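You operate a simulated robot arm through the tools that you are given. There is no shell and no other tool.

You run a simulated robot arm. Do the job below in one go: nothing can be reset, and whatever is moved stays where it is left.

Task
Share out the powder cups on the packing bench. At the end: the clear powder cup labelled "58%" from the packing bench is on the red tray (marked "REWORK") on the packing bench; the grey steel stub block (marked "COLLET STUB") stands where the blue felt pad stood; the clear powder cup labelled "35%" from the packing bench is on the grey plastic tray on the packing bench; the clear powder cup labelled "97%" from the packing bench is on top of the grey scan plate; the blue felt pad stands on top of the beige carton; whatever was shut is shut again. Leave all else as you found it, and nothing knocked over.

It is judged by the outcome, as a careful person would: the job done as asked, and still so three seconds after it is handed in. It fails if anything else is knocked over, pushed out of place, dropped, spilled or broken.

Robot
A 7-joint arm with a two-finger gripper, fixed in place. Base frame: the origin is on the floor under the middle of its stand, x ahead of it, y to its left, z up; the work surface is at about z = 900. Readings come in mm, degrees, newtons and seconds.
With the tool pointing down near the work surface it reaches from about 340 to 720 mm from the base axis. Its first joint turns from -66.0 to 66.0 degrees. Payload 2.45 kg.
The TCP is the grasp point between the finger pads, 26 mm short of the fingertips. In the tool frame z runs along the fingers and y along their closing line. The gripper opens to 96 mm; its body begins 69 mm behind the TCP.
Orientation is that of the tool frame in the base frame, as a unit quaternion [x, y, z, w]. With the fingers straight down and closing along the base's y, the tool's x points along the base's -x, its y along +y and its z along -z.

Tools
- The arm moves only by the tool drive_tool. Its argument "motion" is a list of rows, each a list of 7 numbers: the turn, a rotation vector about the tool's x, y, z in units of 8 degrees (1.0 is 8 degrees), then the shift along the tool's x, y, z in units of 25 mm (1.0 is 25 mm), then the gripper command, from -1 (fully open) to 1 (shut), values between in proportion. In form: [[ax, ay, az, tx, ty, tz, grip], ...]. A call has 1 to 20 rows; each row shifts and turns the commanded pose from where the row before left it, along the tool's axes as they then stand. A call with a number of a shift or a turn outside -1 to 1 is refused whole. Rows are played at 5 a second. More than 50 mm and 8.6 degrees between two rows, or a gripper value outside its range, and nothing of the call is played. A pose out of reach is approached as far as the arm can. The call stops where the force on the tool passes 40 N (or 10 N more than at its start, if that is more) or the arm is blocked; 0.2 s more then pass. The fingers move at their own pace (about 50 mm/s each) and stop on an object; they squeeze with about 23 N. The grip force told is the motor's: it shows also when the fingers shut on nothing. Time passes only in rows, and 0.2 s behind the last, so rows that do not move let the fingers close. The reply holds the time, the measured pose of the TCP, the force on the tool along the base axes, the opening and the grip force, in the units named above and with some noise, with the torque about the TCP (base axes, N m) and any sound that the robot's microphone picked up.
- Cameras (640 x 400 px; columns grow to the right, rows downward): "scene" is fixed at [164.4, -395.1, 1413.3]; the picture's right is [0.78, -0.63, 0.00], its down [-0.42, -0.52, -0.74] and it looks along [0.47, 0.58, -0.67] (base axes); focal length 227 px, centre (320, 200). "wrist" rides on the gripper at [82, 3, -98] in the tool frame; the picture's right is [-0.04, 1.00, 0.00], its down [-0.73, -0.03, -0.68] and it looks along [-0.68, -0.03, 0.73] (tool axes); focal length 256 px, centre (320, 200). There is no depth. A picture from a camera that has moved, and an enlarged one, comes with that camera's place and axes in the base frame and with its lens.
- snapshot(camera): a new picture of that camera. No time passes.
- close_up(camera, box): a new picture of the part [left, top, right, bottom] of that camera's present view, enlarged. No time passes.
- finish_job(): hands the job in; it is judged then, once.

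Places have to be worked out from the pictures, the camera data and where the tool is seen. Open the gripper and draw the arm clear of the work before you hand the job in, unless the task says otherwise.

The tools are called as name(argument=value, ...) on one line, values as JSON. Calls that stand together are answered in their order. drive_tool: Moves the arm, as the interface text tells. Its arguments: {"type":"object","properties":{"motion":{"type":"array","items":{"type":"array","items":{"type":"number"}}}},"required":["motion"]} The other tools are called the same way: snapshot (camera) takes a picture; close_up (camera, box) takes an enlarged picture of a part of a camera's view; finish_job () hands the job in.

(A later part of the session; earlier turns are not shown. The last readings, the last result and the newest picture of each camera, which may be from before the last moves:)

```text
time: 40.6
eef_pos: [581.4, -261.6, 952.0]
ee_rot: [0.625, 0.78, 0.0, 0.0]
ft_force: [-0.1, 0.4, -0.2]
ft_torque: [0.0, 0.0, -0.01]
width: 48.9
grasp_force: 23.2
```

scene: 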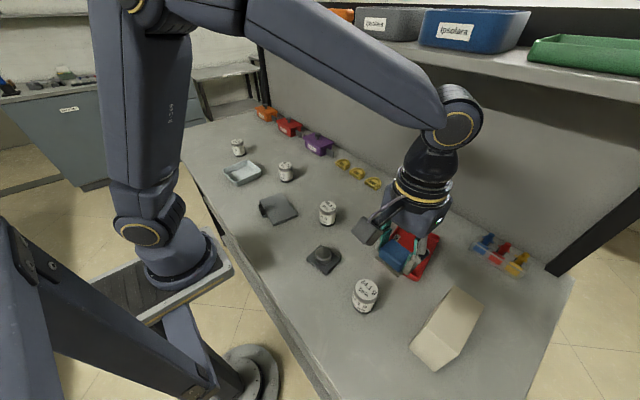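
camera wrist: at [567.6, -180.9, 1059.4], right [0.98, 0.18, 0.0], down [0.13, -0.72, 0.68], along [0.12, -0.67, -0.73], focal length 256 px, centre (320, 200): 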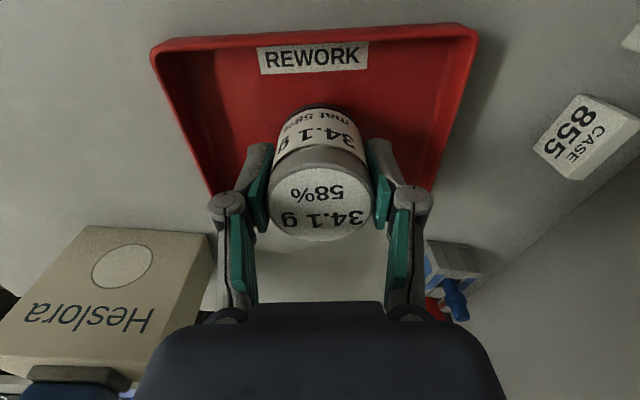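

No contact at z = 952 yet; I continue in ~1.5 mm steps.

drive_tool(motion=[[0, 0, 0, 0, 0, 0.06, 1], [0, 0, 0, 0, 0, 0, 1]])

```text
time: 41.2
eef_pos: [580.7, -260.9, 950.8]
ee_rot: [0.626, 0.78, 0.001, 0.0]
ft_force: [-0.8, -0.2, 2.4]
ft_torque: [0.01, 0.04, -0.01]
width: 49.0
grasp_force: 22.7
```

drive_tool(motion=[[0, 0, 0, 0, 0, 0.03, 1], [0, 0, 0, 0, 0, 0, 1]])

```text
time: 41.8
eef_pos: [581.1, -261.3, 950.3]
ee_rot: [0.626, 0.78, -0.001, 0.002]
ft_force: [-1.3, 0.5, 10.4]
ft_torque: [0.05, 0.05, -0.02]
width: 48.7
grasp_force: 23.0
```

Solid contact (10 N). I release by opening to about 68 mm and rise straight up.

drive_tool(motion=[[0, 0, 0, 0, 0, -0.03, -0.1], [0, 0, 0, 0, 0, 0, -0.3], [0, 0, 0, 0, 0, 0, -0.42], [0, 0, 0, 0, 0, 0, -0.42], [0, 0, 0, 0, 0, -0.3, -0.42], [0, 0, 0, 0, 0, -0.8, -0.42], [0, 0, 0, 0, 0, -1, -0.42], [0, 0, 0, 0, 0, -1, -0.42], [0, 0, 0, 0, 0, -1, -0.42]])

snapshot(camera="wrist")

close_up(camera="scene", box=[340, 190, 460, 300])

```text
time: 43.8
eef_pos: [580.8, -260.6, 1051.7]
ee_rot: [0.626, 0.78, -0.001, 0.0]
ft_force: [0.9, 0.4, 0.0]
ft_torque: [-0.03, -0.02, -0.03]
width: 68.1
grasp_force: 0.1
```

```text
taken
camera wrist: at [566.3, -179.6, 1149.0], right [0.98, 0.18, 0.0], down [0.13, -0.72, 0.68], along [0.12, -0.67, -0.73], focal length 256 px, centre (320, 200)
```

wrist: 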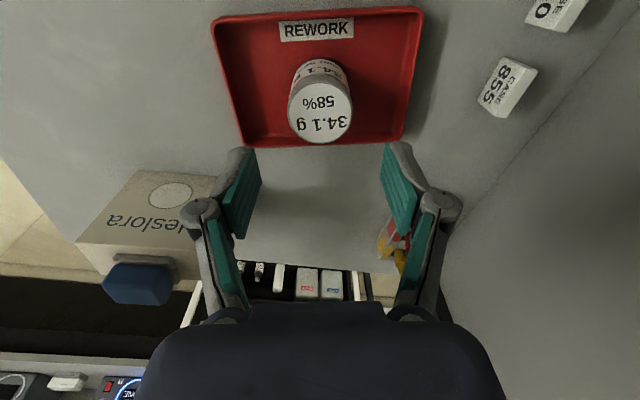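

```text
3.64 times, centred on (400, 245) of scene
camera zoom: at [164.3, -395.1, 1413.3], right [0.78, -0.63, 0.0], down [-0.42, -0.52, -0.74], along [0.47, 0.58, -0.67], focal length 825 px, centre (29, 36)
```

zoom: 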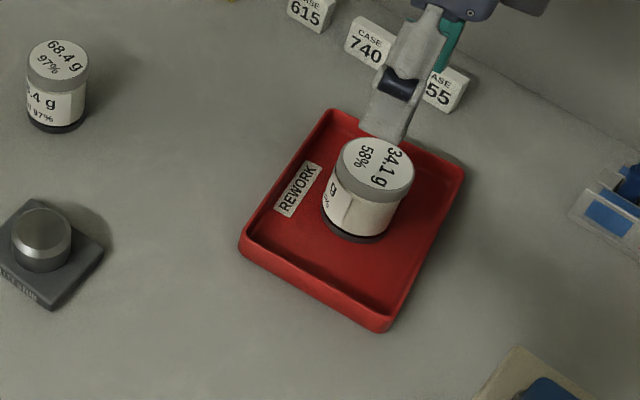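

The 58% cup stands in the middle of the red tray. I turn back to default and move over the stub.

drive_tool(motion=[[0, 0, -0.969, 0, 0, 0, -1], [0, 0, -0.969, 0, 0, 0, -1], [0, 0, -0.969, 0, 0, 0, -1], [0, 0, -0.969, 0, 0, 0, -1], [0, 0, -0.969, 0, 0, 0, -1], [0, 0, -0.969, 0, 0, 0, -1], [0, 0, -0.969, 0, 0, 0, -1], [0, 0, -0.969, 0, 0, 0, -1], [0, 0, -0.969, 0, 0, 0, -1], [0, 0, -0.969, 0, 0, 0, -1], [0, 0, 0, 0.894, 0.518, 0, -1], [0, 0, 0, 0.894, 0.518, 0, -1], [0, 0, 0, 0.894, 0.518, 0, -1], [0, 0, 0, 0.894, 0.518, 0, -1], [0, 0, 0, 0.894, 0.518, 0, -1], [0, 0, 0, 0.894, 0.518, 0, -1], [0, 0, 0, 0.894, 0.518, 0, -1], [0, 0, 0, 0.894, 0.518, 0, -1], [0, 0, 0, 0.894, 0.518, 0, -1], [0, 0, 0, 0, 0, 0, -1]])

snapshot(camera="wrist")

close_up(camera="wrist", box=[240, 40, 400, 160])

snapshot(camera="scene")

```text
time: 48.0
eef_pos: [379.7, -143.5, 1051.2]
ee_rot: [0.0, 1.0, 0.0, 0.0]
ft_force: [0.1, 0.3, 0.6]
ft_torque: [0.03, 0.01, -0.04]
width: 95.9
grasp_force: 0.1
```

```text
taken
camera wrist: at [297.3, -139.6, 1148.0], right [0.04, 1.0, 0.0], down [0.73, -0.03, 0.68], along [0.68, -0.03, -0.73], focal length 256 px, centre (320, 200)
```

wrist: 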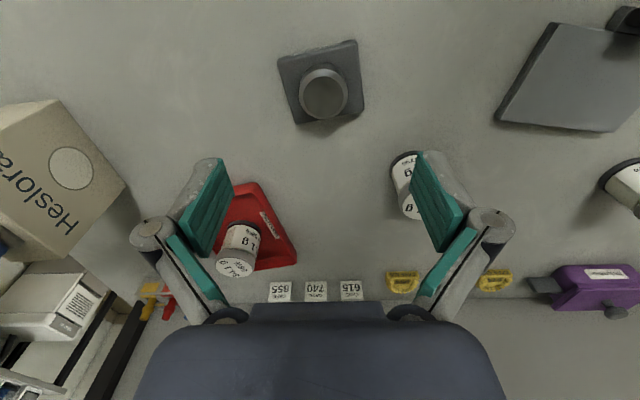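

```text
3.33 times, centred on (320, 100) of wrist
camera zoom: at [297.3, -139.6, 1148.0], right [0.04, 1.0, 0.0], down [0.73, -0.03, 0.68], along [0.68, -0.03, -0.73], focal length 853 px, centre (320, 533)
```

zoom: 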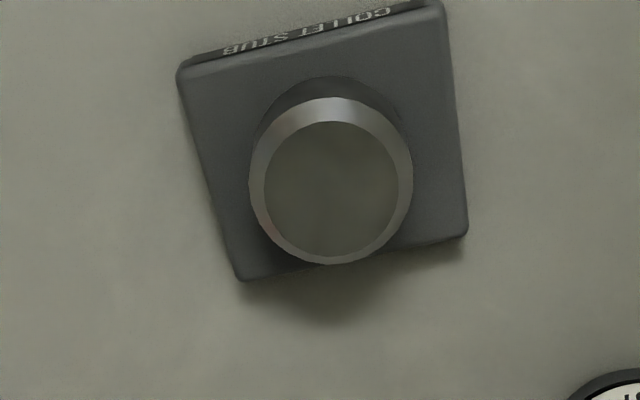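

```text
taken
```

scene: 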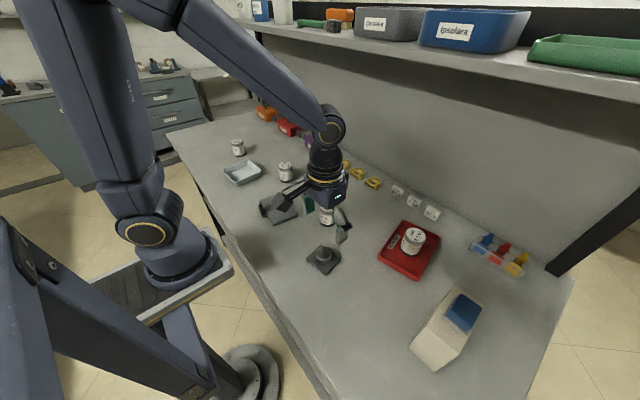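

Knob centre ≈(378.5, -142), diameter ≈40 mm, base top z≈914, knob top z≈940. I descend to about z = 952 and check before the final approach.

drive_tool(motion=[[0, 0, 0, 0.04, 0.04, 0.8, -1], [0, 0, 0, 0, 0, 0.8, -1], [0, 0, 0, 0, 0, 0.8, -1], [0, 0, 0, 0, 0, 0.8, -1], [0, 0, 0, 0, 0, 0.76, -1], [0, 0, 0, 0, 0, 0, -1]])

snapshot(camera="wrist")

close_up(camera="scene", box=[280, 200, 380, 290])

```text
time: 49.4
eef_pos: [378.6, -144.0, 953.3]
ee_rot: [0.0, 1.0, 0.0, 0.0]
ft_force: [-0.2, 0.6, 0.3]
ft_torque: [0.01, 0.03, -0.03]
width: 95.9
grasp_force: 0.1
```

```text
taken
camera wrist: at [296.3, -140.3, 1051.1], right [0.04, 1.0, 0.0], down [0.73, -0.03, 0.68], along [0.68, -0.03, -0.73], focal length 256 px, centre (320, 200)
```

wrist: 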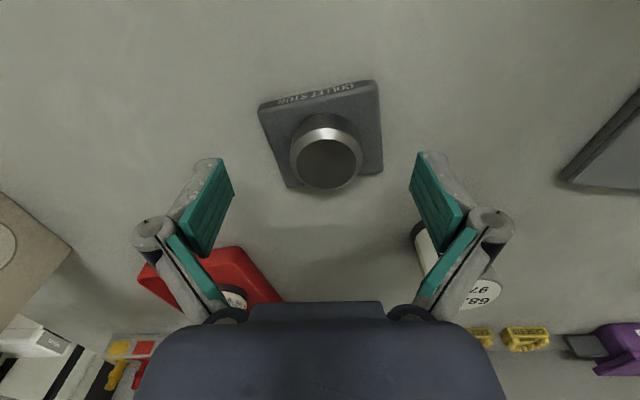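

```text
4.44 times, centred on (330, 245) of scene
camera zoom: at [164.4, -395.1, 1413.3], right [0.78, -0.63, 0.0], down [-0.42, -0.52, -0.74], along [0.47, 0.58, -0.67], focal length 1008 px, centre (276, 0)
```

zoom: 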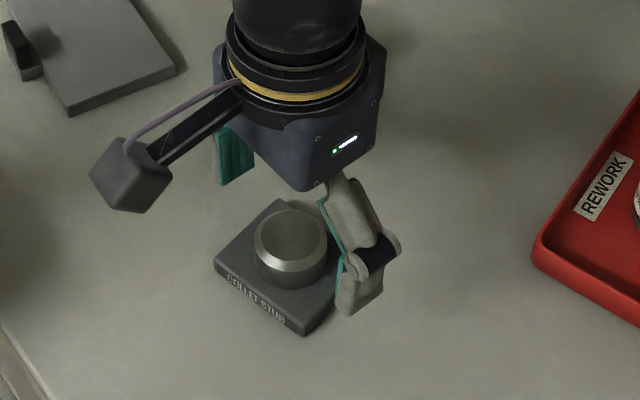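

The knob axis appears at about (376.5, -141). I fine-tune, go to TCP z≈944 (tips just above the stub base) and close on the knob.

drive_tool(motion=[[0, 0, 0, 0.07, 0.1, 0.2, -1], [0, 0, 0, 0, 0, 0.17, -1], [0, 0, 0, 0, 0, 0, -1], [0, 0, 0, 0, 0, 0, 0], [0, 0, 0, 0, 0, 0, 0.2], [0, 0, 0, 0, 0, 0, 0.4], [0, 0, 0, 0, 0, 0, 0.6], [0, 0, 0, 0, 0, 0, 1], [0, 0, 0, 0, 0, 0, 1]])

snapshot(camera="wrist")

close_up(camera="scene", box=[280, 200, 380, 290])

```text
time: 51.4
eef_pos: [377.1, -140.4, 943.7]
ee_rot: [0.0, 1.0, 0.001, 0.0]
ft_force: [0.1, 2.6, 4.1]
ft_torque: [0.13, -0.02, 0.11]
width: 41.4
grasp_force: 23.6
```

```text
taken
camera wrist: at [294.9, -137.0, 1041.3], right [0.04, 1.0, 0.0], down [0.73, -0.03, 0.68], along [0.68, -0.03, -0.73], focal length 256 px, centre (320, 200)
```

wrist: 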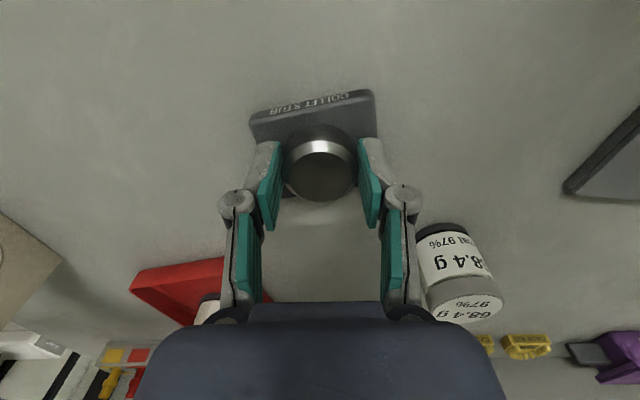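

```text
4.44 times, centred on (330, 245) of scene
camera zoom: at [164.3, -395.0, 1413.3], right [0.78, -0.63, 0.0], down [-0.42, -0.52, -0.74], along [0.47, 0.58, -0.67], focal length 1008 px, centre (276, 0)
```

zoom: 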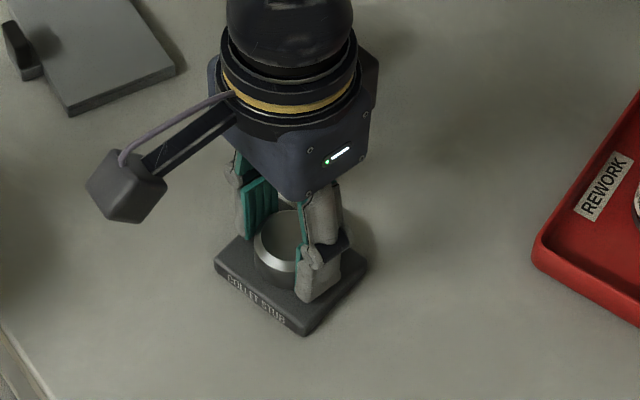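

Gripped on the knob (41.4 mm). I lift slightly and check that it holds.

drive_tool(motion=[[0, 0, 0, 0, 0, -0.2, 1], [0, 0, 0, 0, 0, -0.4, 1], [0, 0, 0, 0, 0, -0.4, 1], [0, 0, 0, 0, 0, 0, 1]])

snapshot(camera="wrist")

close_up(camera="scene", box=[280, 200, 380, 290])

```text
time: 52.4
eef_pos: [378.0, -139.7, 970.3]
ee_rot: [0.0, 1.0, 0.0, 0.0]
ft_force: [0.2, 0.1, -8.8]
ft_torque: [0.02, 0.02, 0.03]
width: 41.2
grasp_force: 22.7
```

```text
taken
camera wrist: at [296.1, -136.3, 1067.0], right [0.04, 1.0, 0.0], down [0.73, -0.03, 0.68], along [0.68, -0.03, -0.73], focal length 256 px, centre (320, 200)
```

wrist: 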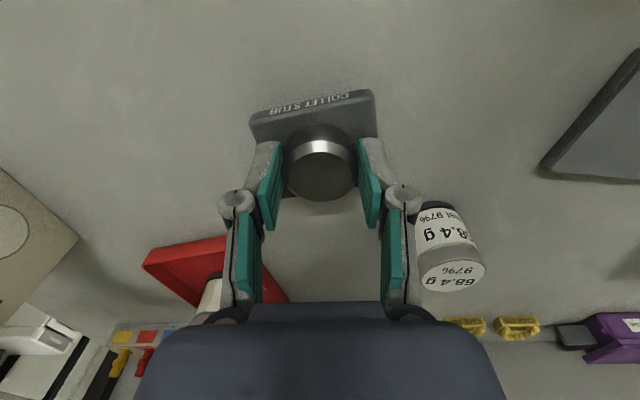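

```text
4.44 times, centred on (330, 245) of scene
camera zoom: at [164.5, -395.1, 1413.3], right [0.78, -0.63, 0.0], down [-0.42, -0.52, -0.74], along [0.47, 0.58, -0.67], focal length 1008 px, centre (276, 0)
```

zoom: 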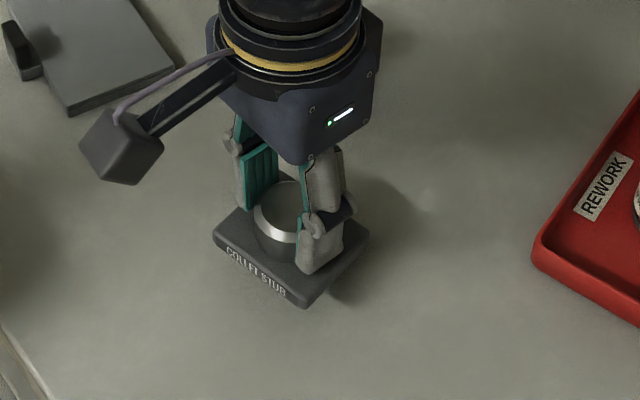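

Held securely (≈9 N weight). I raise it to a safe height above the cups and carry it towards the pad's former spot.

drive_tool(motion=[[0, 0, 0, 0, 0, -0.8, 1], [0, 0, 0, 0, 0, -1, 1], [0, 0, 0, 0, 0, -1, 1], [0, 0, 0, 0, 0, -0.9, 1], [0, 0, 0, -0.14, 0.4, -0.2, 1], [0, 0, 0, -0.27, 0.82, 0, 1], [0, 0, 0, -0.27, 0.82, 0, 1], [0, 0, 0, -0.27, 0.82, 0, 1], [0, 0, 0, -0.27, 0.82, 0, 1], [0, 0, 0, -0.27, 0.82, 0, 1], [0, 0, 0, -0.27, 0.82, 0, 1], [0, 0, 0, -0.27, 0.82, 0, 1], [0, 0, 0, -0.27, 0.82, 0, 1], [0, 0, 0, -0.27, 0.82, 0, 1], [0, 0, 0, -0.27, 0.82, 0, 1], [0, 0, 0, -0.27, 0.82, 0, 1], [0, 0, 0, -0.27, 0.82, 0, 1], [0, 0, 0, -0.27, 0.82, 0, 1], [0, 0, 0, -0.27, 0.82, 0, 1]])

snapshot(camera="wrist")

```text
time: 56.4
eef_pos: [476.1, 155.6, 1066.7]
ee_rot: [0.0, 1.0, 0.0, -0.001]
ft_force: [0.5, 0.6, -8.8]
ft_torque: [-0.01, 0.04, -0.02]
width: 41.3
grasp_force: 22.6
```

```text
taken
camera wrist: at [394.3, 159.3, 1165.2], right [0.04, 1.0, 0.0], down [0.73, -0.03, 0.68], along [0.68, -0.03, -0.73], focal length 256 px, centre (320, 200)
```

wrist: 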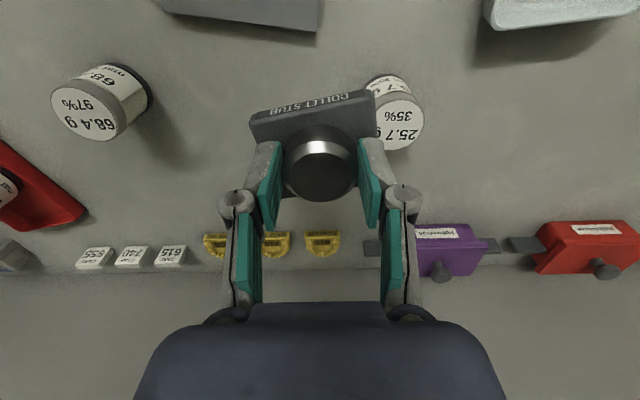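

Still well held. I finish the transport to (541, 361) and lower to about z = 967.

drive_tool(motion=[[0, 0, 0, -0.26, 0.822, 0, 1], [0, 0, 0, -0.26, 0.822, 0, 1], [0, 0, 0, -0.26, 0.822, 0, 1], [0, 0, 0, -0.26, 0.822, 0, 1], [0, 0, 0, -0.26, 0.822, 0, 1], [0, 0, 0, -0.26, 0.822, 0, 1], [0, 0, 0, -0.26, 0.822, 0, 1], [0, 0, 0, -0.26, 0.822, 0, 1], [0, 0, 0, -0.26, 0.822, 0, 1], [0, 0, 0, -0.26, 0.822, 0, 1], [0, 0, 0, 0, 0, 0.7, 1], [0, 0, 0, 0, 0, 0.8, 1], [0, 0, 0, 0, 0, 0.8, 1], [0, 0, 0, 0, 0, 0.8, 1], [0, 0, 0, 0, 0, 0.7, 1], [0, 0, 0, 0, 0, 0, 1]])

snapshot(camera="wrist")

close_up(camera="scene", box=[220, 110, 320, 190])

close_up(camera="wrist", box=[240, 80, 400, 220])

```text
time: 59.8
eef_pos: [541.3, 362.2, 971.1]
ee_rot: [0.0, 1.0, 0.0, 0.0]
ft_force: [0.0, 0.5, -8.9]
ft_torque: [-0.04, 0.03, 0.04]
width: 41.1
grasp_force: 23.2
```

```text
taken
camera wrist: at [458.7, 365.2, 1068.5], right [0.04, 1.0, 0.0], down [0.73, -0.03, 0.68], along [0.68, -0.03, -0.73], focal length 256 px, centre (320, 200)
```

wrist: 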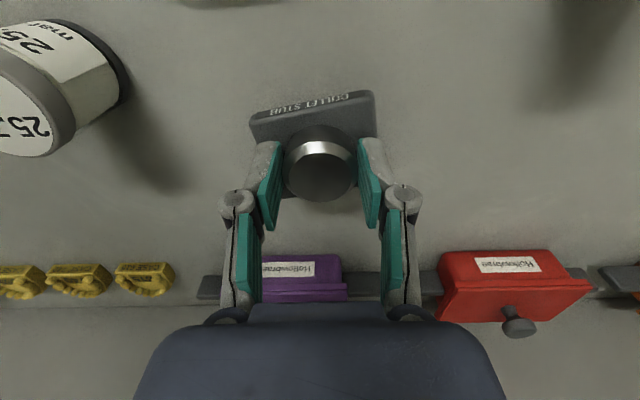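

```text
5.00 times, centred on (270, 150) of scene
camera zoom: at [164.5, -395.0, 1413.3], right [0.78, -0.63, 0.0], down [-0.42, -0.52, -0.74], along [0.47, 0.58, -0.67], focal length 1134 px, centre (570, 450)
```

zoom: 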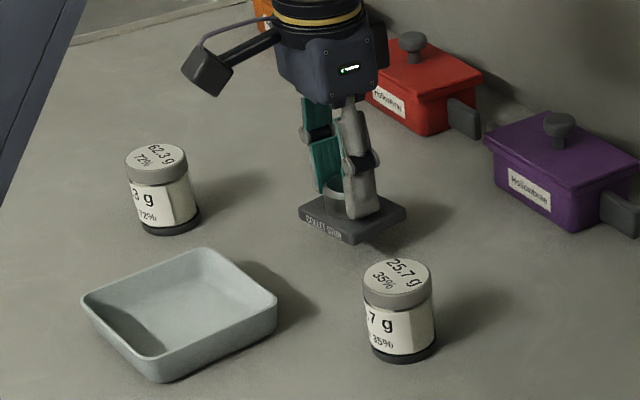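

```text
2.86 times, centred on (320, 150) of wrist
camera zoom: at [458.7, 365.2, 1068.5], right [0.04, 1.0, 0.0], down [0.73, -0.03, 0.68], along [0.68, -0.03, -0.73], focal length 731 px, centre (320, 343)
```

zoom: 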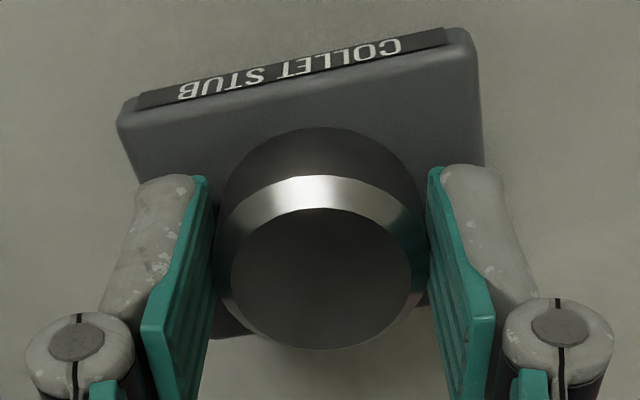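

The knob axis sits ~4 mm behind the TCP, so I shift 3 mm forward to centre the stub on (540.5, 361), and lower to just above the table.

drive_tool(motion=[[0, 0, 0, -0.12, -0.03, 0.3, 1], [0, 0, 0, 0, 0, 0.3, 1], [0, 0, 0, 0, 0, 0.28, 1], [0, 0, 0, 0, 0, 0, 1]])

```text
time: 60.8
eef_pos: [543.3, 361.9, 947.9]
ee_rot: [0.0, 1.0, 0.0, -0.001]
ft_force: [-0.5, -0.2, -9.4]
ft_torque: [-0.03, 0.04, -0.01]
width: 41.7
grasp_force: 22.3
```

drive_tool(motion=[[0, 0, 0, 0, 0, 0.08, 1], [0, 0, 0, 0, 0, 0.04, 1], [0, 0, 0, 0, 0, 0, 1]])

```text
time: 61.6
eef_pos: [543.8, 360.3, 946.9]
ee_rot: [0.001, 1.0, 0.0, -0.001]
ft_force: [0.1, -0.2, -8.4]
ft_torque: [0.0, 0.03, -0.01]
width: 41.4
grasp_force: 22.8
```

drive_tool(motion=[[0, 0, 0, 0, 0, 0.06, 1], [0, 0, 0, 0, 0, 0, 1]])

```text
time: 62.2
eef_pos: [542.7, 360.3, 944.7]
ee_rot: [0.0, 1.0, 0.0, 0.0]
ft_force: [0.0, -0.3, -8.8]
ft_torque: [0.02, 0.05, 0.04]
width: 41.3
grasp_force: 23.3
```

drive_tool(motion=[[0, 0, 0, 0, 0, 0.06, 1], [0, 0, 0, 0, 0, 0, 1]])

```text
time: 62.8
eef_pos: [543.6, 361.3, 944.0]
ee_rot: [0.0, 1.0, 0.0, 0.0]
ft_force: [-1.6, 0.0, -5.8]
ft_torque: [0.01, -0.05, 0.01]
width: 40.8
grasp_force: 23.4
```

The load starts to come off (-5.8 N): it is touching the bench. One more small step to seat it.

drive_tool(motion=[[0, 0, 0, 0, 0, 0.03, 1], [0, 0, 0, 0, 0, 0, 1]])

```text
time: 63.4
eef_pos: [545.0, 360.8, 943.6]
ee_rot: [0.0, 1.0, 0.0, 0.0]
ft_force: [-3.4, -4.6, 8.0]
ft_torque: [-0.21, 0.55, 0.06]
width: 41.0
grasp_force: 22.4
```

Seated. I open the fingers and rise.

drive_tool(motion=[[0, 0, 0, 0, 0, -0.03, 0], [0, 0, 0, 0, 0, 0, -0.3], [0, 0, 0, 0, 0, 0, -0.5], [0, 0, 0, 0, 0, 0, -0.5], [0, 0, 0, 0, 0, -0.3, -0.5], [0, 0, 0, 0, 0, -0.8, -0.5], [0, 0, 0, 0, 0, -1, -0.5], [0, 0, 0, 0, 0, -1, -0.5], [0, 0, 0, 0, 0, -1, -0.5]])

snapshot(camera="wrist")

close_up(camera="scene", box=[220, 110, 320, 190])

```text
time: 65.4
eef_pos: [544.9, 363.6, 1047.4]
ee_rot: [0.0, 1.0, 0.0, 0.0]
ft_force: [0.0, 0.7, 0.1]
ft_torque: [-0.01, -0.01, -0.02]
width: 72.0
grasp_force: 0.1
```

```text
taken
camera wrist: at [462.9, 365.5, 1144.2], right [0.04, 1.0, 0.0], down [0.73, -0.03, 0.68], along [0.68, -0.03, -0.73], focal length 256 px, centre (320, 200)
```

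wrist: 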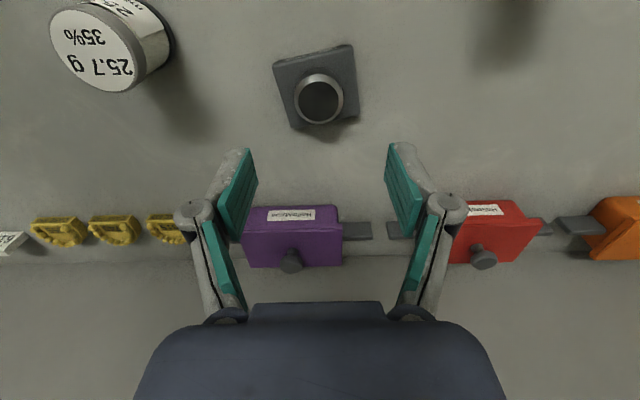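

```text
5.00 times, centred on (270, 150) of scene
camera zoom: at [164.3, -395.1, 1413.3], right [0.78, -0.63, 0.0], down [-0.42, -0.52, -0.74], along [0.47, 0.58, -0.67], focal length 1134 px, centre (570, 450)
```

zoom: 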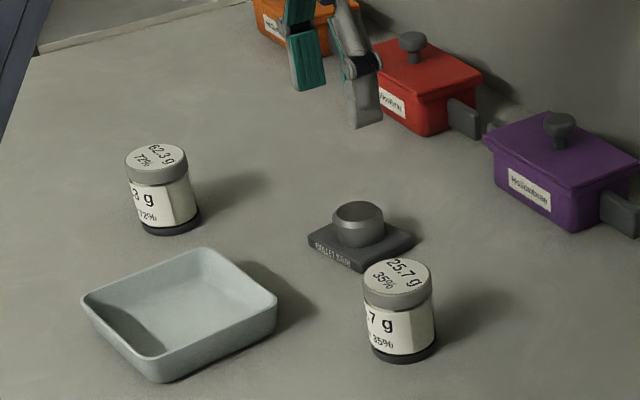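

The stub stands upright at about (544, 361), on the pad's old spot. Next is the 35% cup at ≈(500, 220); I move above it and take a closer look.

drive_tool(motion=[[0, 0, 0, 0.3, -0.953, 0, -1], [0, 0, 0, 0.3, -0.953, 0, -1], [0, 0, 0, 0.3, -0.953, 0, -1], [0, 0, 0, 0.3, -0.953, 0, -1], [0, 0, 0, 0.3, -0.953, 0, -1], [0, 0, 0, 0.3, -0.953, 0, -1], [0, 0, 0, 0, 0, 0.8, -1], [0, 0, 0, 0, 0, 0.8, -1], [0, 0, 0, 0, 0, 0, -1]])

snapshot(camera="wrist")

close_up(camera="scene", box=[220, 110, 340, 200])

```text
time: 67.4
eef_pos: [500.3, 218.7, 1006.7]
ee_rot: [0.0, 1.0, 0.0, 0.0]
ft_force: [0.9, 0.6, 0.3]
ft_torque: [0.01, -0.05, -0.01]
width: 96.2
grasp_force: 0.1
```

```text
taken
camera wrist: at [418.2, 221.2, 1103.9], right [0.04, 1.0, 0.0], down [0.73, -0.03, 0.68], along [0.68, -0.03, -0.73], focal length 256 px, centre (320, 200)
```

wrist: 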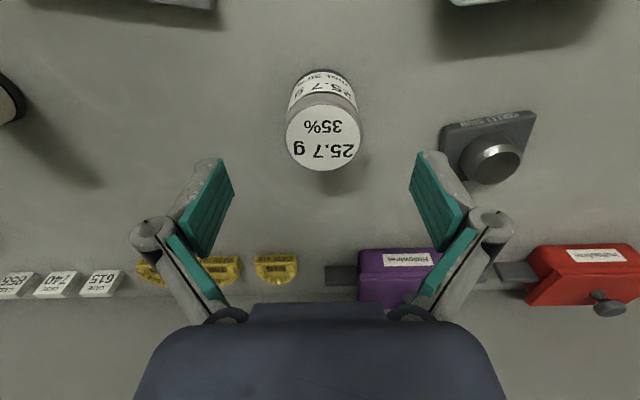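

```text
4.44 times, centred on (280, 155) of scene
camera zoom: at [164.4, -395.1, 1413.3], right [0.78, -0.63, 0.0], down [-0.42, -0.52, -0.74], along [0.47, 0.58, -0.67], focal length 1008 px, centre (498, 400)
```

zoom: 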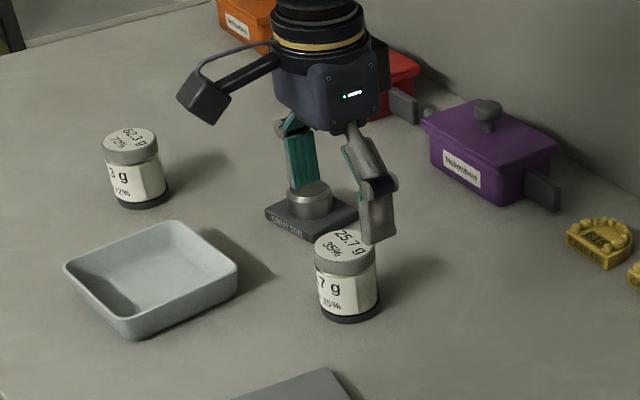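

The cup is directly under the gripper at (499, 219.5). I go down to TCP z≈951 and close.

drive_tool(motion=[[0, 0, 0, 0.03, 0.03, 0.6, -1], [0, 0, 0, 0, 0, 0.6, -1], [0, 0, 0, 0, 0, 0.6, -1], [0, 0, 0, 0, 0, 0.42, -1], [0, 0, 0, 0, 0, 0, -1], [0, 0, 0, 0, 0, 0, 0.2], [0, 0, 0, 0, 0, 0, 0.4], [0, 0, 0, 0, 0, 0, 0.6], [0, 0, 0, 0, 0, 0, 1], [0, 0, 0, 0, 0, 0, 1]])

snapshot(camera="wrist")

```text
time: 69.6
eef_pos: [498.8, 219.6, 949.7]
ee_rot: [0.0, 1.0, 0.0, 0.0]
ft_force: [-1.1, 0.2, 2.9]
ft_torque: [0.01, 0.03, -0.01]
width: 48.9
grasp_force: 23.5
```

```text
taken
camera wrist: at [417.2, 222.4, 1047.9], right [0.04, 1.0, 0.0], down [0.73, -0.03, 0.68], along [0.68, -0.03, -0.73], focal length 256 px, centre (320, 200)
```

wrist: 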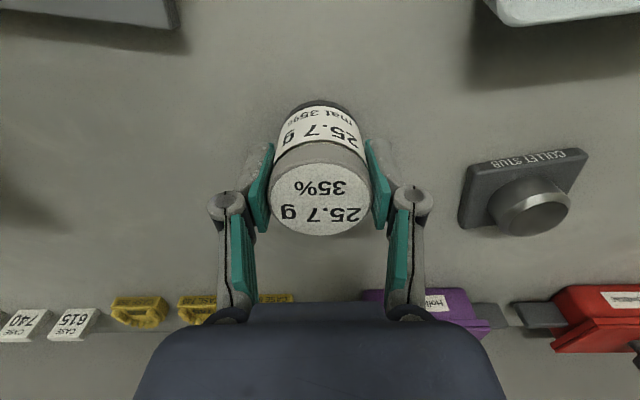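

Gripped (48.9 mm). I lift it and move over the grey tray's centre at ≈(381, 338).

drive_tool(motion=[[0, 0, 0, 0, 0, -0.4, 1], [0, 0, 0, 0, 0, -0.9, 1], [0, 0, 0, 0, 0, -1, 1], [0, 0, 0, 0, 0, -1, 1], [0, 0, 0, 0.4, 0.4, -0.3, 1], [0, 0, 0, 0.785, 0.79, 0, 1], [0, 0, 0, 0.785, 0.79, 0, 1], [0, 0, 0, 0.785, 0.79, 0, 1], [0, 0, 0, 0.785, 0.79, 0, 1], [0, 0, 0, 0.785, 0.79, 0, 1], [0, 0, 0, 0.385, 0.39, 0, 1], [0, 0, 0, 0, 0, 0, 1]])

snapshot(camera="wrist")

close_up(camera="scene", box=[200, 110, 320, 200])

```text
time: 72.2
eef_pos: [380.8, 338.1, 1039.9]
ee_rot: [0.0, 1.0, 0.0, 0.001]
ft_force: [0.2, -0.6, 0.1]
ft_torque: [0.02, 0.02, 0.01]
width: 49.0
grasp_force: 23.1
```

```text
taken
camera wrist: at [298.8, 341.6, 1137.6], right [0.04, 1.0, 0.0], down [0.73, -0.03, 0.68], along [0.68, -0.03, -0.73], focal length 256 px, centre (320, 200)
```

wrist: 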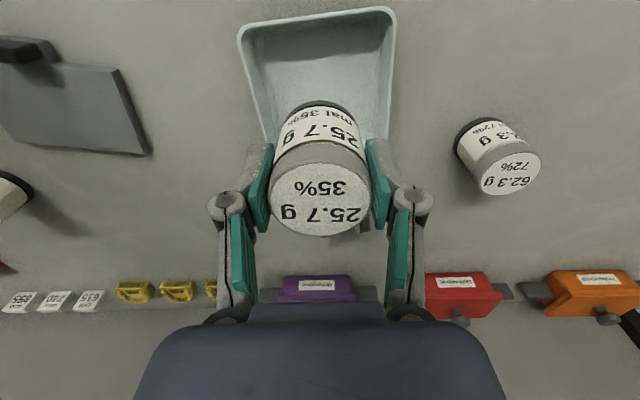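

```text
4.44 times, centred on (260, 155) of scene
camera zoom: at [164.4, -395.0, 1413.3], right [0.78, -0.63, 0.0], down [-0.42, -0.52, -0.74], along [0.47, 0.58, -0.67], focal length 1008 px, centre (587, 400)
```

zoom: 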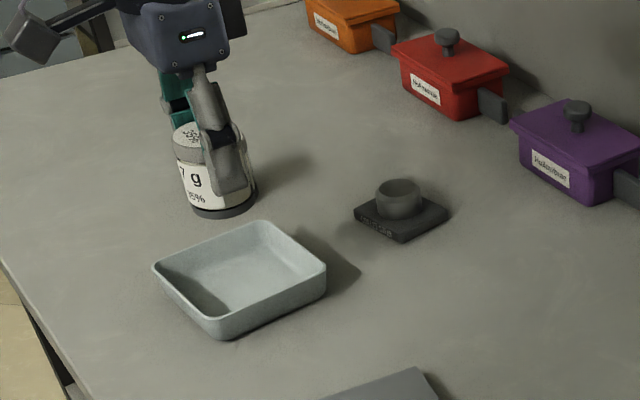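

The tray centre agrees with ≈(380.5, 339.5). I lower to about 8 mm above the expected tray floor.

drive_tool(motion=[[0, 0, 0, 0, 0.05, 0.8, 1], [0, 0, 0, 0, 0, 0.8, 1], [0, 0, 0, 0, 0, 0.8, 1], [0, 0, 0, 0, 0, 0.6, 1], [0, 0, 0, 0, 0, 0, 1]])

snapshot(camera="wrist")

close_up(camera="scene", box=[200, 120, 300, 200])

```text
time: 73.4
eef_pos: [380.5, 337.9, 965.3]
ee_rot: [0.0, 1.0, 0.0, 0.001]
ft_force: [-1.1, 0.5, -0.9]
ft_torque: [-0.02, -0.02, -0.01]
width: 48.7
grasp_force: 23.1
```

```text
taken
camera wrist: at [298.9, 342.0, 1062.5], right [0.04, 1.0, 0.0], down [0.73, -0.03, 0.68], along [0.68, -0.03, -0.73], focal length 256 px, centre (320, 200)
```

wrist: 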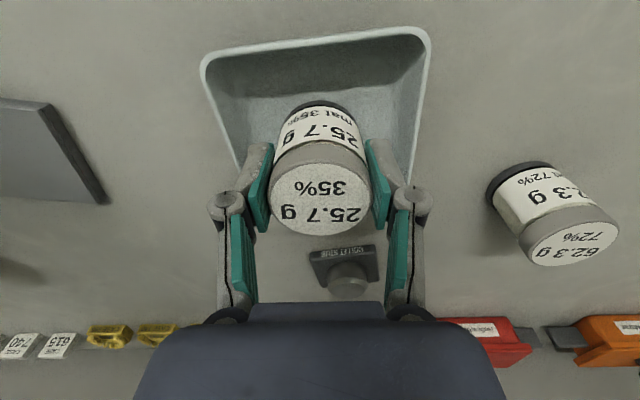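

```text
5.00 times, centred on (250, 160) of scene
camera zoom: at [164.4, -395.1, 1413.3], right [0.78, -0.63, 0.0], down [-0.42, -0.52, -0.74], along [0.47, 0.58, -0.67], focal length 1134 px, centre (670, 400)
```

zoom: 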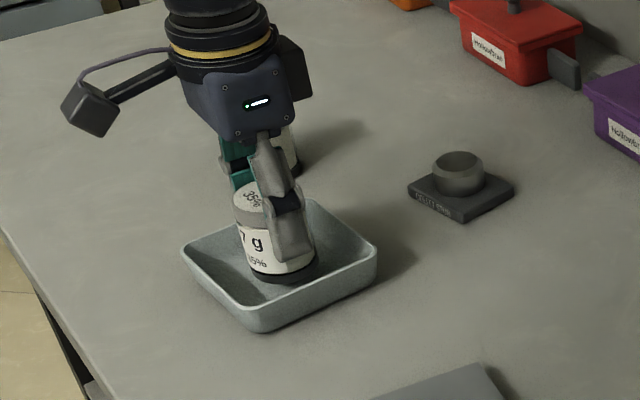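

Cup is centred in the tray. I step down to the tray floor.

drive_tool(motion=[[0, 0, 0, 0, 0.03, 0.14, 1], [0, 0, 0, 0, 0, 0.1, 1], [0, 0, 0, 0, 0, 0, 1]])

```text
time: 74.2
eef_pos: [380.4, 339.1, 959.6]
ee_rot: [0.0, 1.0, 0.0, 0.0]
ft_force: [0.2, 0.7, -0.1]
ft_torque: [0.0, 0.02, -0.01]
width: 48.7
grasp_force: 22.9
```

drive_tool(motion=[[0, 0, 0, 0, 0, 0.08, 1], [0, 0, 0, 0, 0, 0.06, 1], [0, 0, 0, 0, 0, 0, 1]])

```text
time: 75.0
eef_pos: [380.0, 338.9, 955.3]
ee_rot: [0.0, 1.0, -0.001, 0.0]
ft_force: [-0.5, -0.2, -0.2]
ft_torque: [0.01, -0.02, -0.03]
width: 49.0
grasp_force: 22.6
```

drive_tool(motion=[[0, 0, 0, 0, 0, 0.06, 1], [0, 0, 0, 0, 0, 0, 1]])

```text
time: 75.6
eef_pos: [379.7, 339.8, 954.4]
ee_rot: [-0.001, 1.0, 0.0, 0.0]
ft_force: [-0.7, -1.8, 5.3]
ft_torque: [-0.07, 0.06, -0.02]
width: 48.5
grasp_force: 23.3
```

Contact with the tray floor (5.3 N). I release with a limited opening (~61 mm) and rise straight up.

drive_tool(motion=[[0, 0, 0, 0, 0, -0.02, -0.05], [0, 0, 0, 0, 0, 0, -0.2], [0, 0, 0, 0, 0, 0, -0.27], [0, 0, 0, 0, 0, 0, -0.27], [0, 0, 0, 0, 0, -0.3, -0.27], [0, 0, 0, 0, 0, -0.8, -0.27], [0, 0, 0, 0, 0, -1, -0.27], [0, 0, 0, 0, 0, -1, -0.27], [0, 0, 0, 0, 0, -0.8, -0.27]])

snapshot(camera="wrist")

close_up(camera="scene", box=[200, 120, 300, 200])

```text
time: 77.6
eef_pos: [379.4, 339.3, 1053.8]
ee_rot: [0.0, 1.0, -0.001, 0.0]
ft_force: [0.0, 0.9, 0.0]
ft_torque: [0.0, -0.04, -0.01]
width: 61.1
grasp_force: 0.1
```

```text
taken
camera wrist: at [298.5, 342.8, 1150.8], right [0.04, 1.0, 0.0], down [0.73, -0.03, 0.68], along [0.68, -0.03, -0.73], focal length 256 px, centre (320, 200)
```

wrist: 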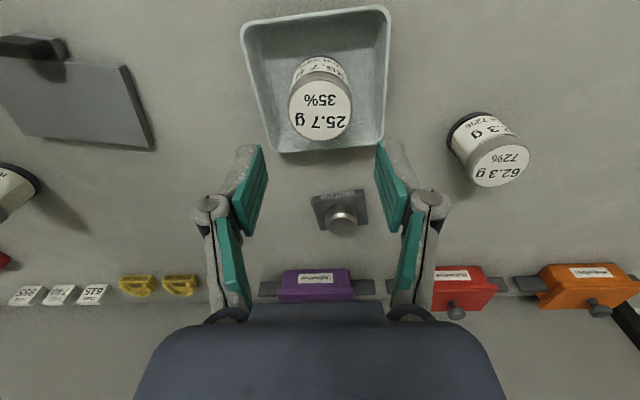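

```text
5.00 times, centred on (250, 160) of scene
camera zoom: at [164.3, -395.1, 1413.3], right [0.78, -0.63, 0.0], down [-0.42, -0.52, -0.74], along [0.47, 0.58, -0.67], focal length 1134 px, centre (670, 400)
```

zoom: 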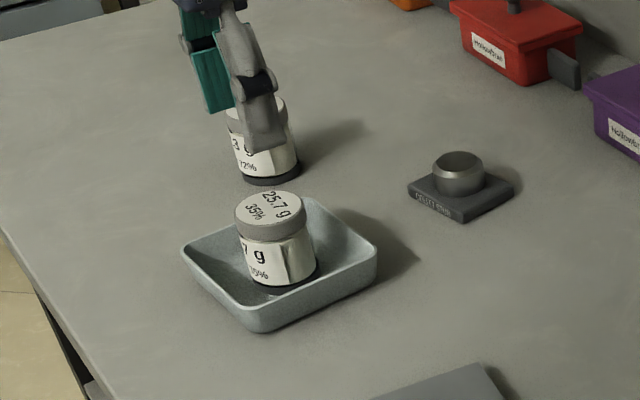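

The 35% cup stands inside the grey tray. Now I move to above the 97% cup near (479, -43).

drive_tool(motion=[[0, 0, 0, -0.249, -0.956, 0, -0.5], [0, 0, 0, -0.249, -0.956, 0, -1], [0, 0, 0, -0.249, -0.956, 0, -1], [0, 0, 0, -0.249, -0.956, 0, -1], [0, 0, 0, -0.249, -0.956, 0, -1], [0, 0, 0, -0.249, -0.956, 0, -1], [0, 0, 0, -0.249, -0.956, 0, -1], [0, 0, 0, -0.249, -0.956, 0, -1], [0, 0, 0, -0.249, -0.956, 0, -1], [0, 0, 0, -0.249, -0.956, 0, -1], [0, 0, 0, -0.249, -0.956, 0, -1], [0, 0, 0, -0.249, -0.956, 0, -1], [0, 0, 0, -0.249, -0.956, 0, -1], [0, 0, 0, -0.249, -0.956, 0, -1], [0, 0, 0, -0.249, -0.956, 0, -1], [0, 0, 0, -0.249, -0.956, 0, -1], [0, 0, 0, 0, 0, 0, -1]])

snapshot(camera="wrist")

close_up(camera="scene", box=[240, 170, 360, 260])

```text
time: 81.2
eef_pos: [479.3, -42.2, 1052.0]
ee_rot: [0.001, 1.0, 0.0, 0.001]
ft_force: [-0.6, -1.0, -0.5]
ft_torque: [-0.02, 0.01, 0.0]
width: 96.0
grasp_force: 0.2
```

```text
taken
camera wrist: at [397.7, -39.3, 1149.2], right [0.04, 1.0, 0.0], down [0.73, -0.03, 0.68], along [0.68, -0.03, -0.73], focal length 256 px, centre (320, 200)
```

wrist: 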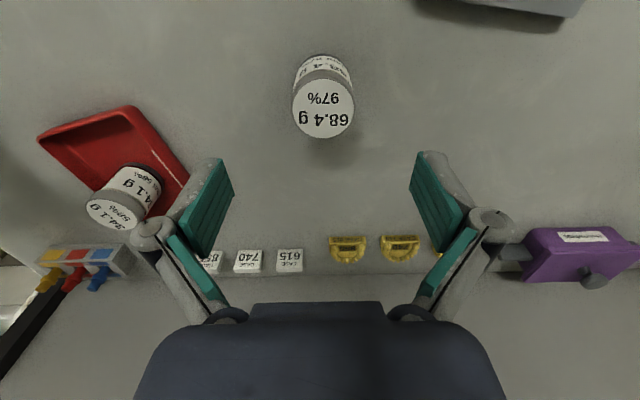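

```text
4.44 times, centred on (300, 215) of scene
camera zoom: at [164.3, -395.1, 1413.3], right [0.78, -0.63, 0.0], down [-0.42, -0.52, -0.74], along [0.47, 0.58, -0.67], focal length 1008 px, centre (409, 133)
```

zoom: 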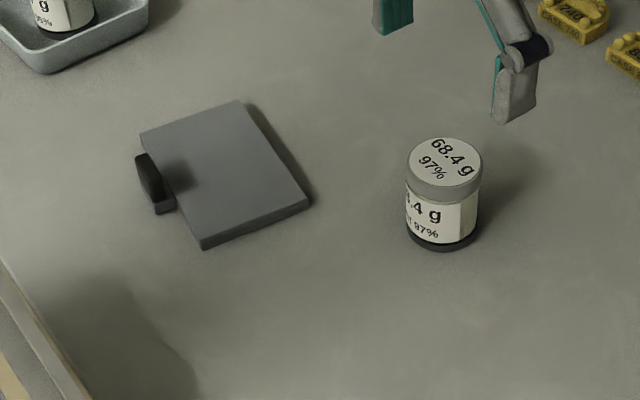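

The 97% cup is at ≈(480.5, -41). I descend and close on it.

drive_tool(motion=[[0, 0, 0, -0.04, 0.05, 0.8, -1], [0, 0, 0, 0, 0, 0.8, -1], [0, 0, 0, 0, 0, 0.8, -1], [0, 0, 0, 0, 0, 0.8, -1], [0, 0, 0, 0, 0, 0.6, -1], [0, 0, 0, 0, 0, 0.33, -1], [0, 0, 0, 0, 0, 0, -1], [0, 0, 0, 0, 0, 0, 0.2], [0, 0, 0, 0, 0, 0, 0.4], [0, 0, 0, 0, 0, 0, 0.6], [0, 0, 0, 0, 0, 0, 1], [0, 0, 0, 0, 0, 0, 1]])

snapshot(camera="wrist")

```text
time: 83.8
eef_pos: [480.2, -39.6, 950.0]
ee_rot: [0.0, 1.0, 0.0, 0.0]
ft_force: [-0.8, -0.6, 0.7]
ft_torque: [-0.03, 0.01, 0.01]
width: 48.9
grasp_force: 22.8
```

```text
taken
camera wrist: at [398.9, -36.8, 1046.8], right [0.04, 1.0, 0.0], down [0.73, -0.03, 0.68], along [0.68, -0.03, -0.73], focal length 256 px, centre (320, 200)
```

wrist: 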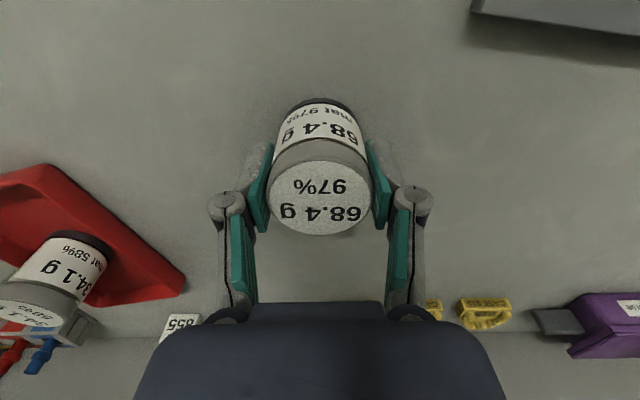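

Gripped. I lift it and carry it over the scan plate, aiming at about (394, 97), clear of the plate's black handle.

drive_tool(motion=[[0, 0, 0, 0, 0, -0.4, 1], [0, 0, 0, 0, 0, -0.9, 1], [0, 0, 0, 0, 0, -1, 1], [0, 0, 0, 0, 0, -0.9, 1], [0, 0, 0, 0.29, 0.45, 0, 1], [0, 0, 0, 0.57, 0.91, 0, 1], [0, 0, 0, 0.57, 0.91, 0, 1], [0, 0, 0, 0.57, 0.91, 0, 1], [0, 0, 0, 0.57, 0.91, 0, 1], [0, 0, 0, 0.57, 0.91, 0, 1], [0, 0, 0, 0.29, 0.46, 0, 1], [0, 0, 0, 0, 0, 0, 1]])

snapshot(camera="wrist")

close_up(camera="scene", box=[240, 150, 360, 240])

```text
time: 86.4
eef_pos: [394.9, 95.6, 1030.2]
ee_rot: [-0.001, 1.0, 0.0, 0.0]
ft_force: [-0.4, -0.1, -1.0]
ft_torque: [0.02, -0.02, 0.01]
width: 49.1
grasp_force: 23.0
```

```text
taken
camera wrist: at [313.2, 98.3, 1127.9], right [0.04, 1.0, 0.0], down [0.73, -0.03, 0.68], along [0.68, -0.03, -0.73], focal length 256 px, centre (320, 200)
```

wrist: 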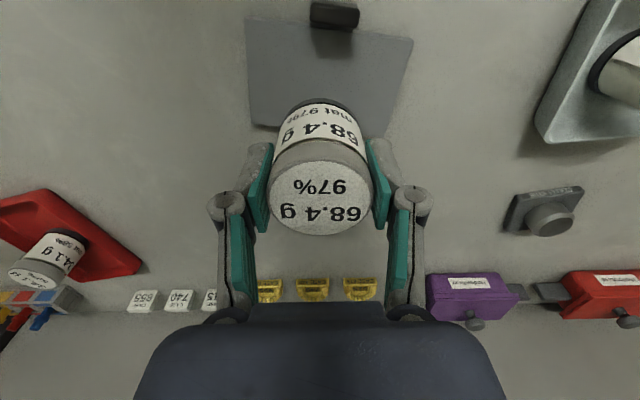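

```text
4.44 times, centred on (300, 195) of scene
camera zoom: at [164.4, -395.1, 1413.3], right [0.78, -0.63, 0.0], down [-0.42, -0.52, -0.74], along [0.47, 0.58, -0.67], focal length 1008 px, centre (409, 222)
```

zoom: 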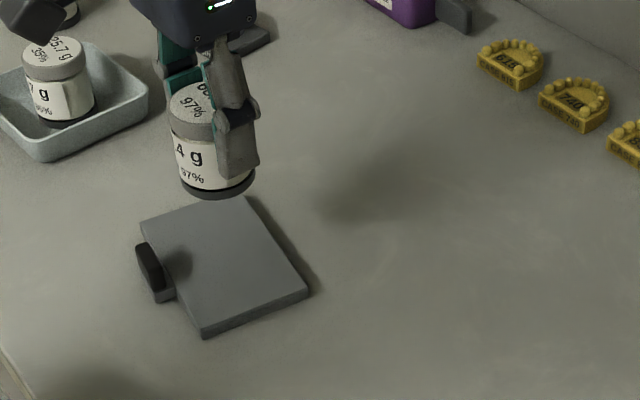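

Plate centre ≈(389, 98.5), handle at x<350. I shift a few mm and lower to about 8 mm above the plate.

drive_tool(motion=[[0, 0, 0, 0.12, 0.1, 0.7, 1], [0, 0, 0, 0, 0, 0.7, 1], [0, 0, 0, 0, 0, 0.7, 1], [0, 0, 0, 0, 0, 0.4, 1], [0, 0, 0, 0, 0, 0, 1]])

snapshot(camera="wrist")

close_up(camera="scene", box=[240, 150, 360, 240])

```text
time: 87.6
eef_pos: [391.1, 98.2, 967.1]
ee_rot: [0.0, 1.0, 0.0, 0.0]
ft_force: [0.6, 0.1, -1.6]
ft_torque: [-0.01, -0.02, 0.0]
width: 48.9
grasp_force: 23.2
```

```text
taken
camera wrist: at [309.9, 101.2, 1064.1], right [0.04, 1.0, 0.0], down [0.73, -0.03, 0.68], along [0.68, -0.03, -0.73], focal length 256 px, centre (320, 200)
```

wrist: 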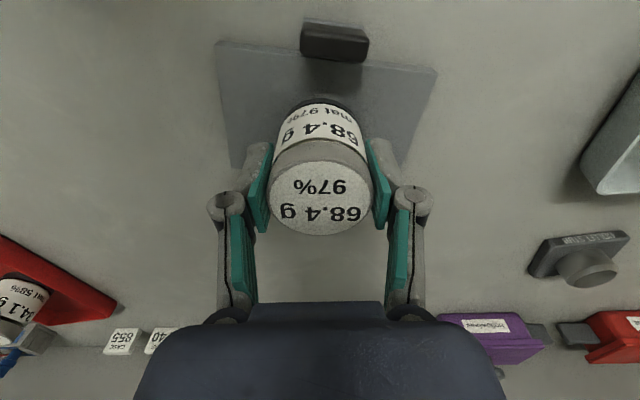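

```text
4.44 times, centred on (300, 195) of scene
camera zoom: at [164.4, -395.1, 1413.3], right [0.78, -0.63, 0.0], down [-0.42, -0.52, -0.74], along [0.47, 0.58, -0.67], focal length 1008 px, centre (409, 222)
```

zoom: 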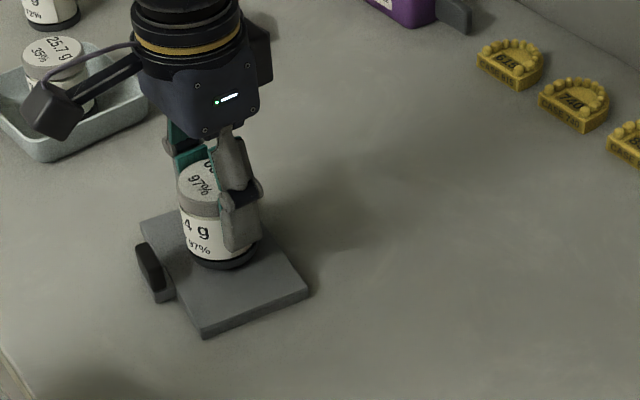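

Well over the plate and clear of the handle. I step down to contact.

drive_tool(motion=[[0, 0, 0, 0, 0, 0.12, 1], [0, 0, 0, 0, 0, 0.08, 1], [0, 0, 0, 0, 0, 0, 1]])

```text
time: 88.4
eef_pos: [391.9, 98.0, 961.7]
ee_rot: [0.0, 1.0, 0.0, 0.0]
ft_force: [0.8, -0.2, -2.0]
ft_torque: [0.04, 0.03, 0.0]
width: 49.1
grasp_force: 22.6
```

drive_tool(motion=[[0, 0, 0, 0, 0, 0.06, 1], [0, 0, 0, 0, 0, 0.04, 1], [0, 0, 0, 0, 0, 0, 1]])

```text
time: 89.2
eef_pos: [393.3, 97.4, 959.0]
ee_rot: [0.0, 1.0, -0.001, 0.0]
ft_force: [-2.4, -1.3, 14.6]
ft_torque: [-0.05, 0.05, 0.01]
width: 49.2
grasp_force: 22.5
```

Contact on the plate (14.6 N). I ease back about 1 mm, open the fingers and rise.

drive_tool(motion=[[0, 0, 0, 0, 0, -0.04, 1], [0, 0, 0, 0, 0, 0, -0.1], [0, 0, 0, 0, 0, 0, -0.3], [0, 0, 0, 0, 0, 0, -0.45], [0, 0, 0, 0, 0, 0, -0.45], [0, 0, 0, 0, 0, -0.3, -0.45], [0, 0, 0, 0, 0, -0.8, -0.45], [0, 0, 0, 0, 0, -1, -0.45], [0, 0, 0, 0, 0, -1, -0.45], [0, 0, 0, 0, 0, -1, -0.45]])

snapshot(camera="wrist")

close_up(camera="scene", box=[240, 150, 360, 240])

```text
time: 91.4
eef_pos: [391.5, 97.6, 1063.5]
ee_rot: [0.0, 1.0, 0.0, 0.001]
ft_force: [-0.4, 0.0, 0.4]
ft_torque: [0.0, 0.03, 0.01]
width: 69.6
grasp_force: 0.0
```

```text
taken
camera wrist: at [309.9, 101.4, 1160.2], right [0.04, 1.0, 0.0], down [0.73, -0.03, 0.68], along [0.68, -0.03, -0.73], focal length 256 px, centre (320, 200)
```

wrist: 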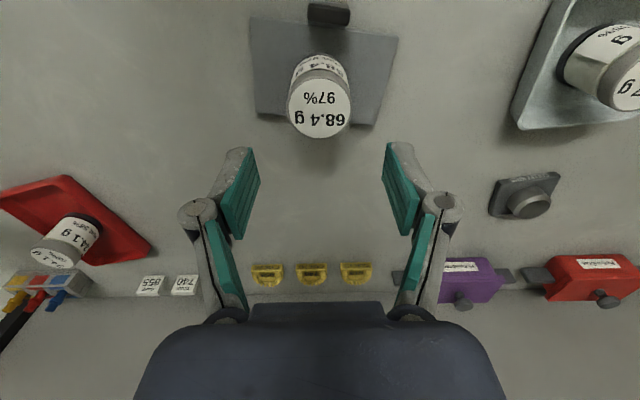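

```text
4.44 times, centred on (300, 195) of scene
camera zoom: at [164.3, -395.1, 1413.3], right [0.78, -0.63, 0.0], down [-0.42, -0.52, -0.74], along [0.47, 0.58, -0.67], focal length 1008 px, centre (409, 222)
```

zoom: 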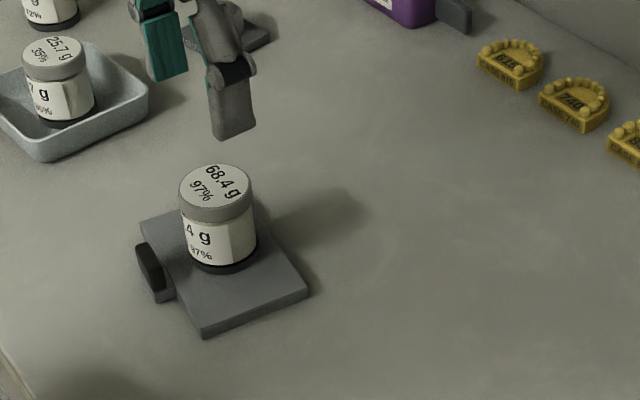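

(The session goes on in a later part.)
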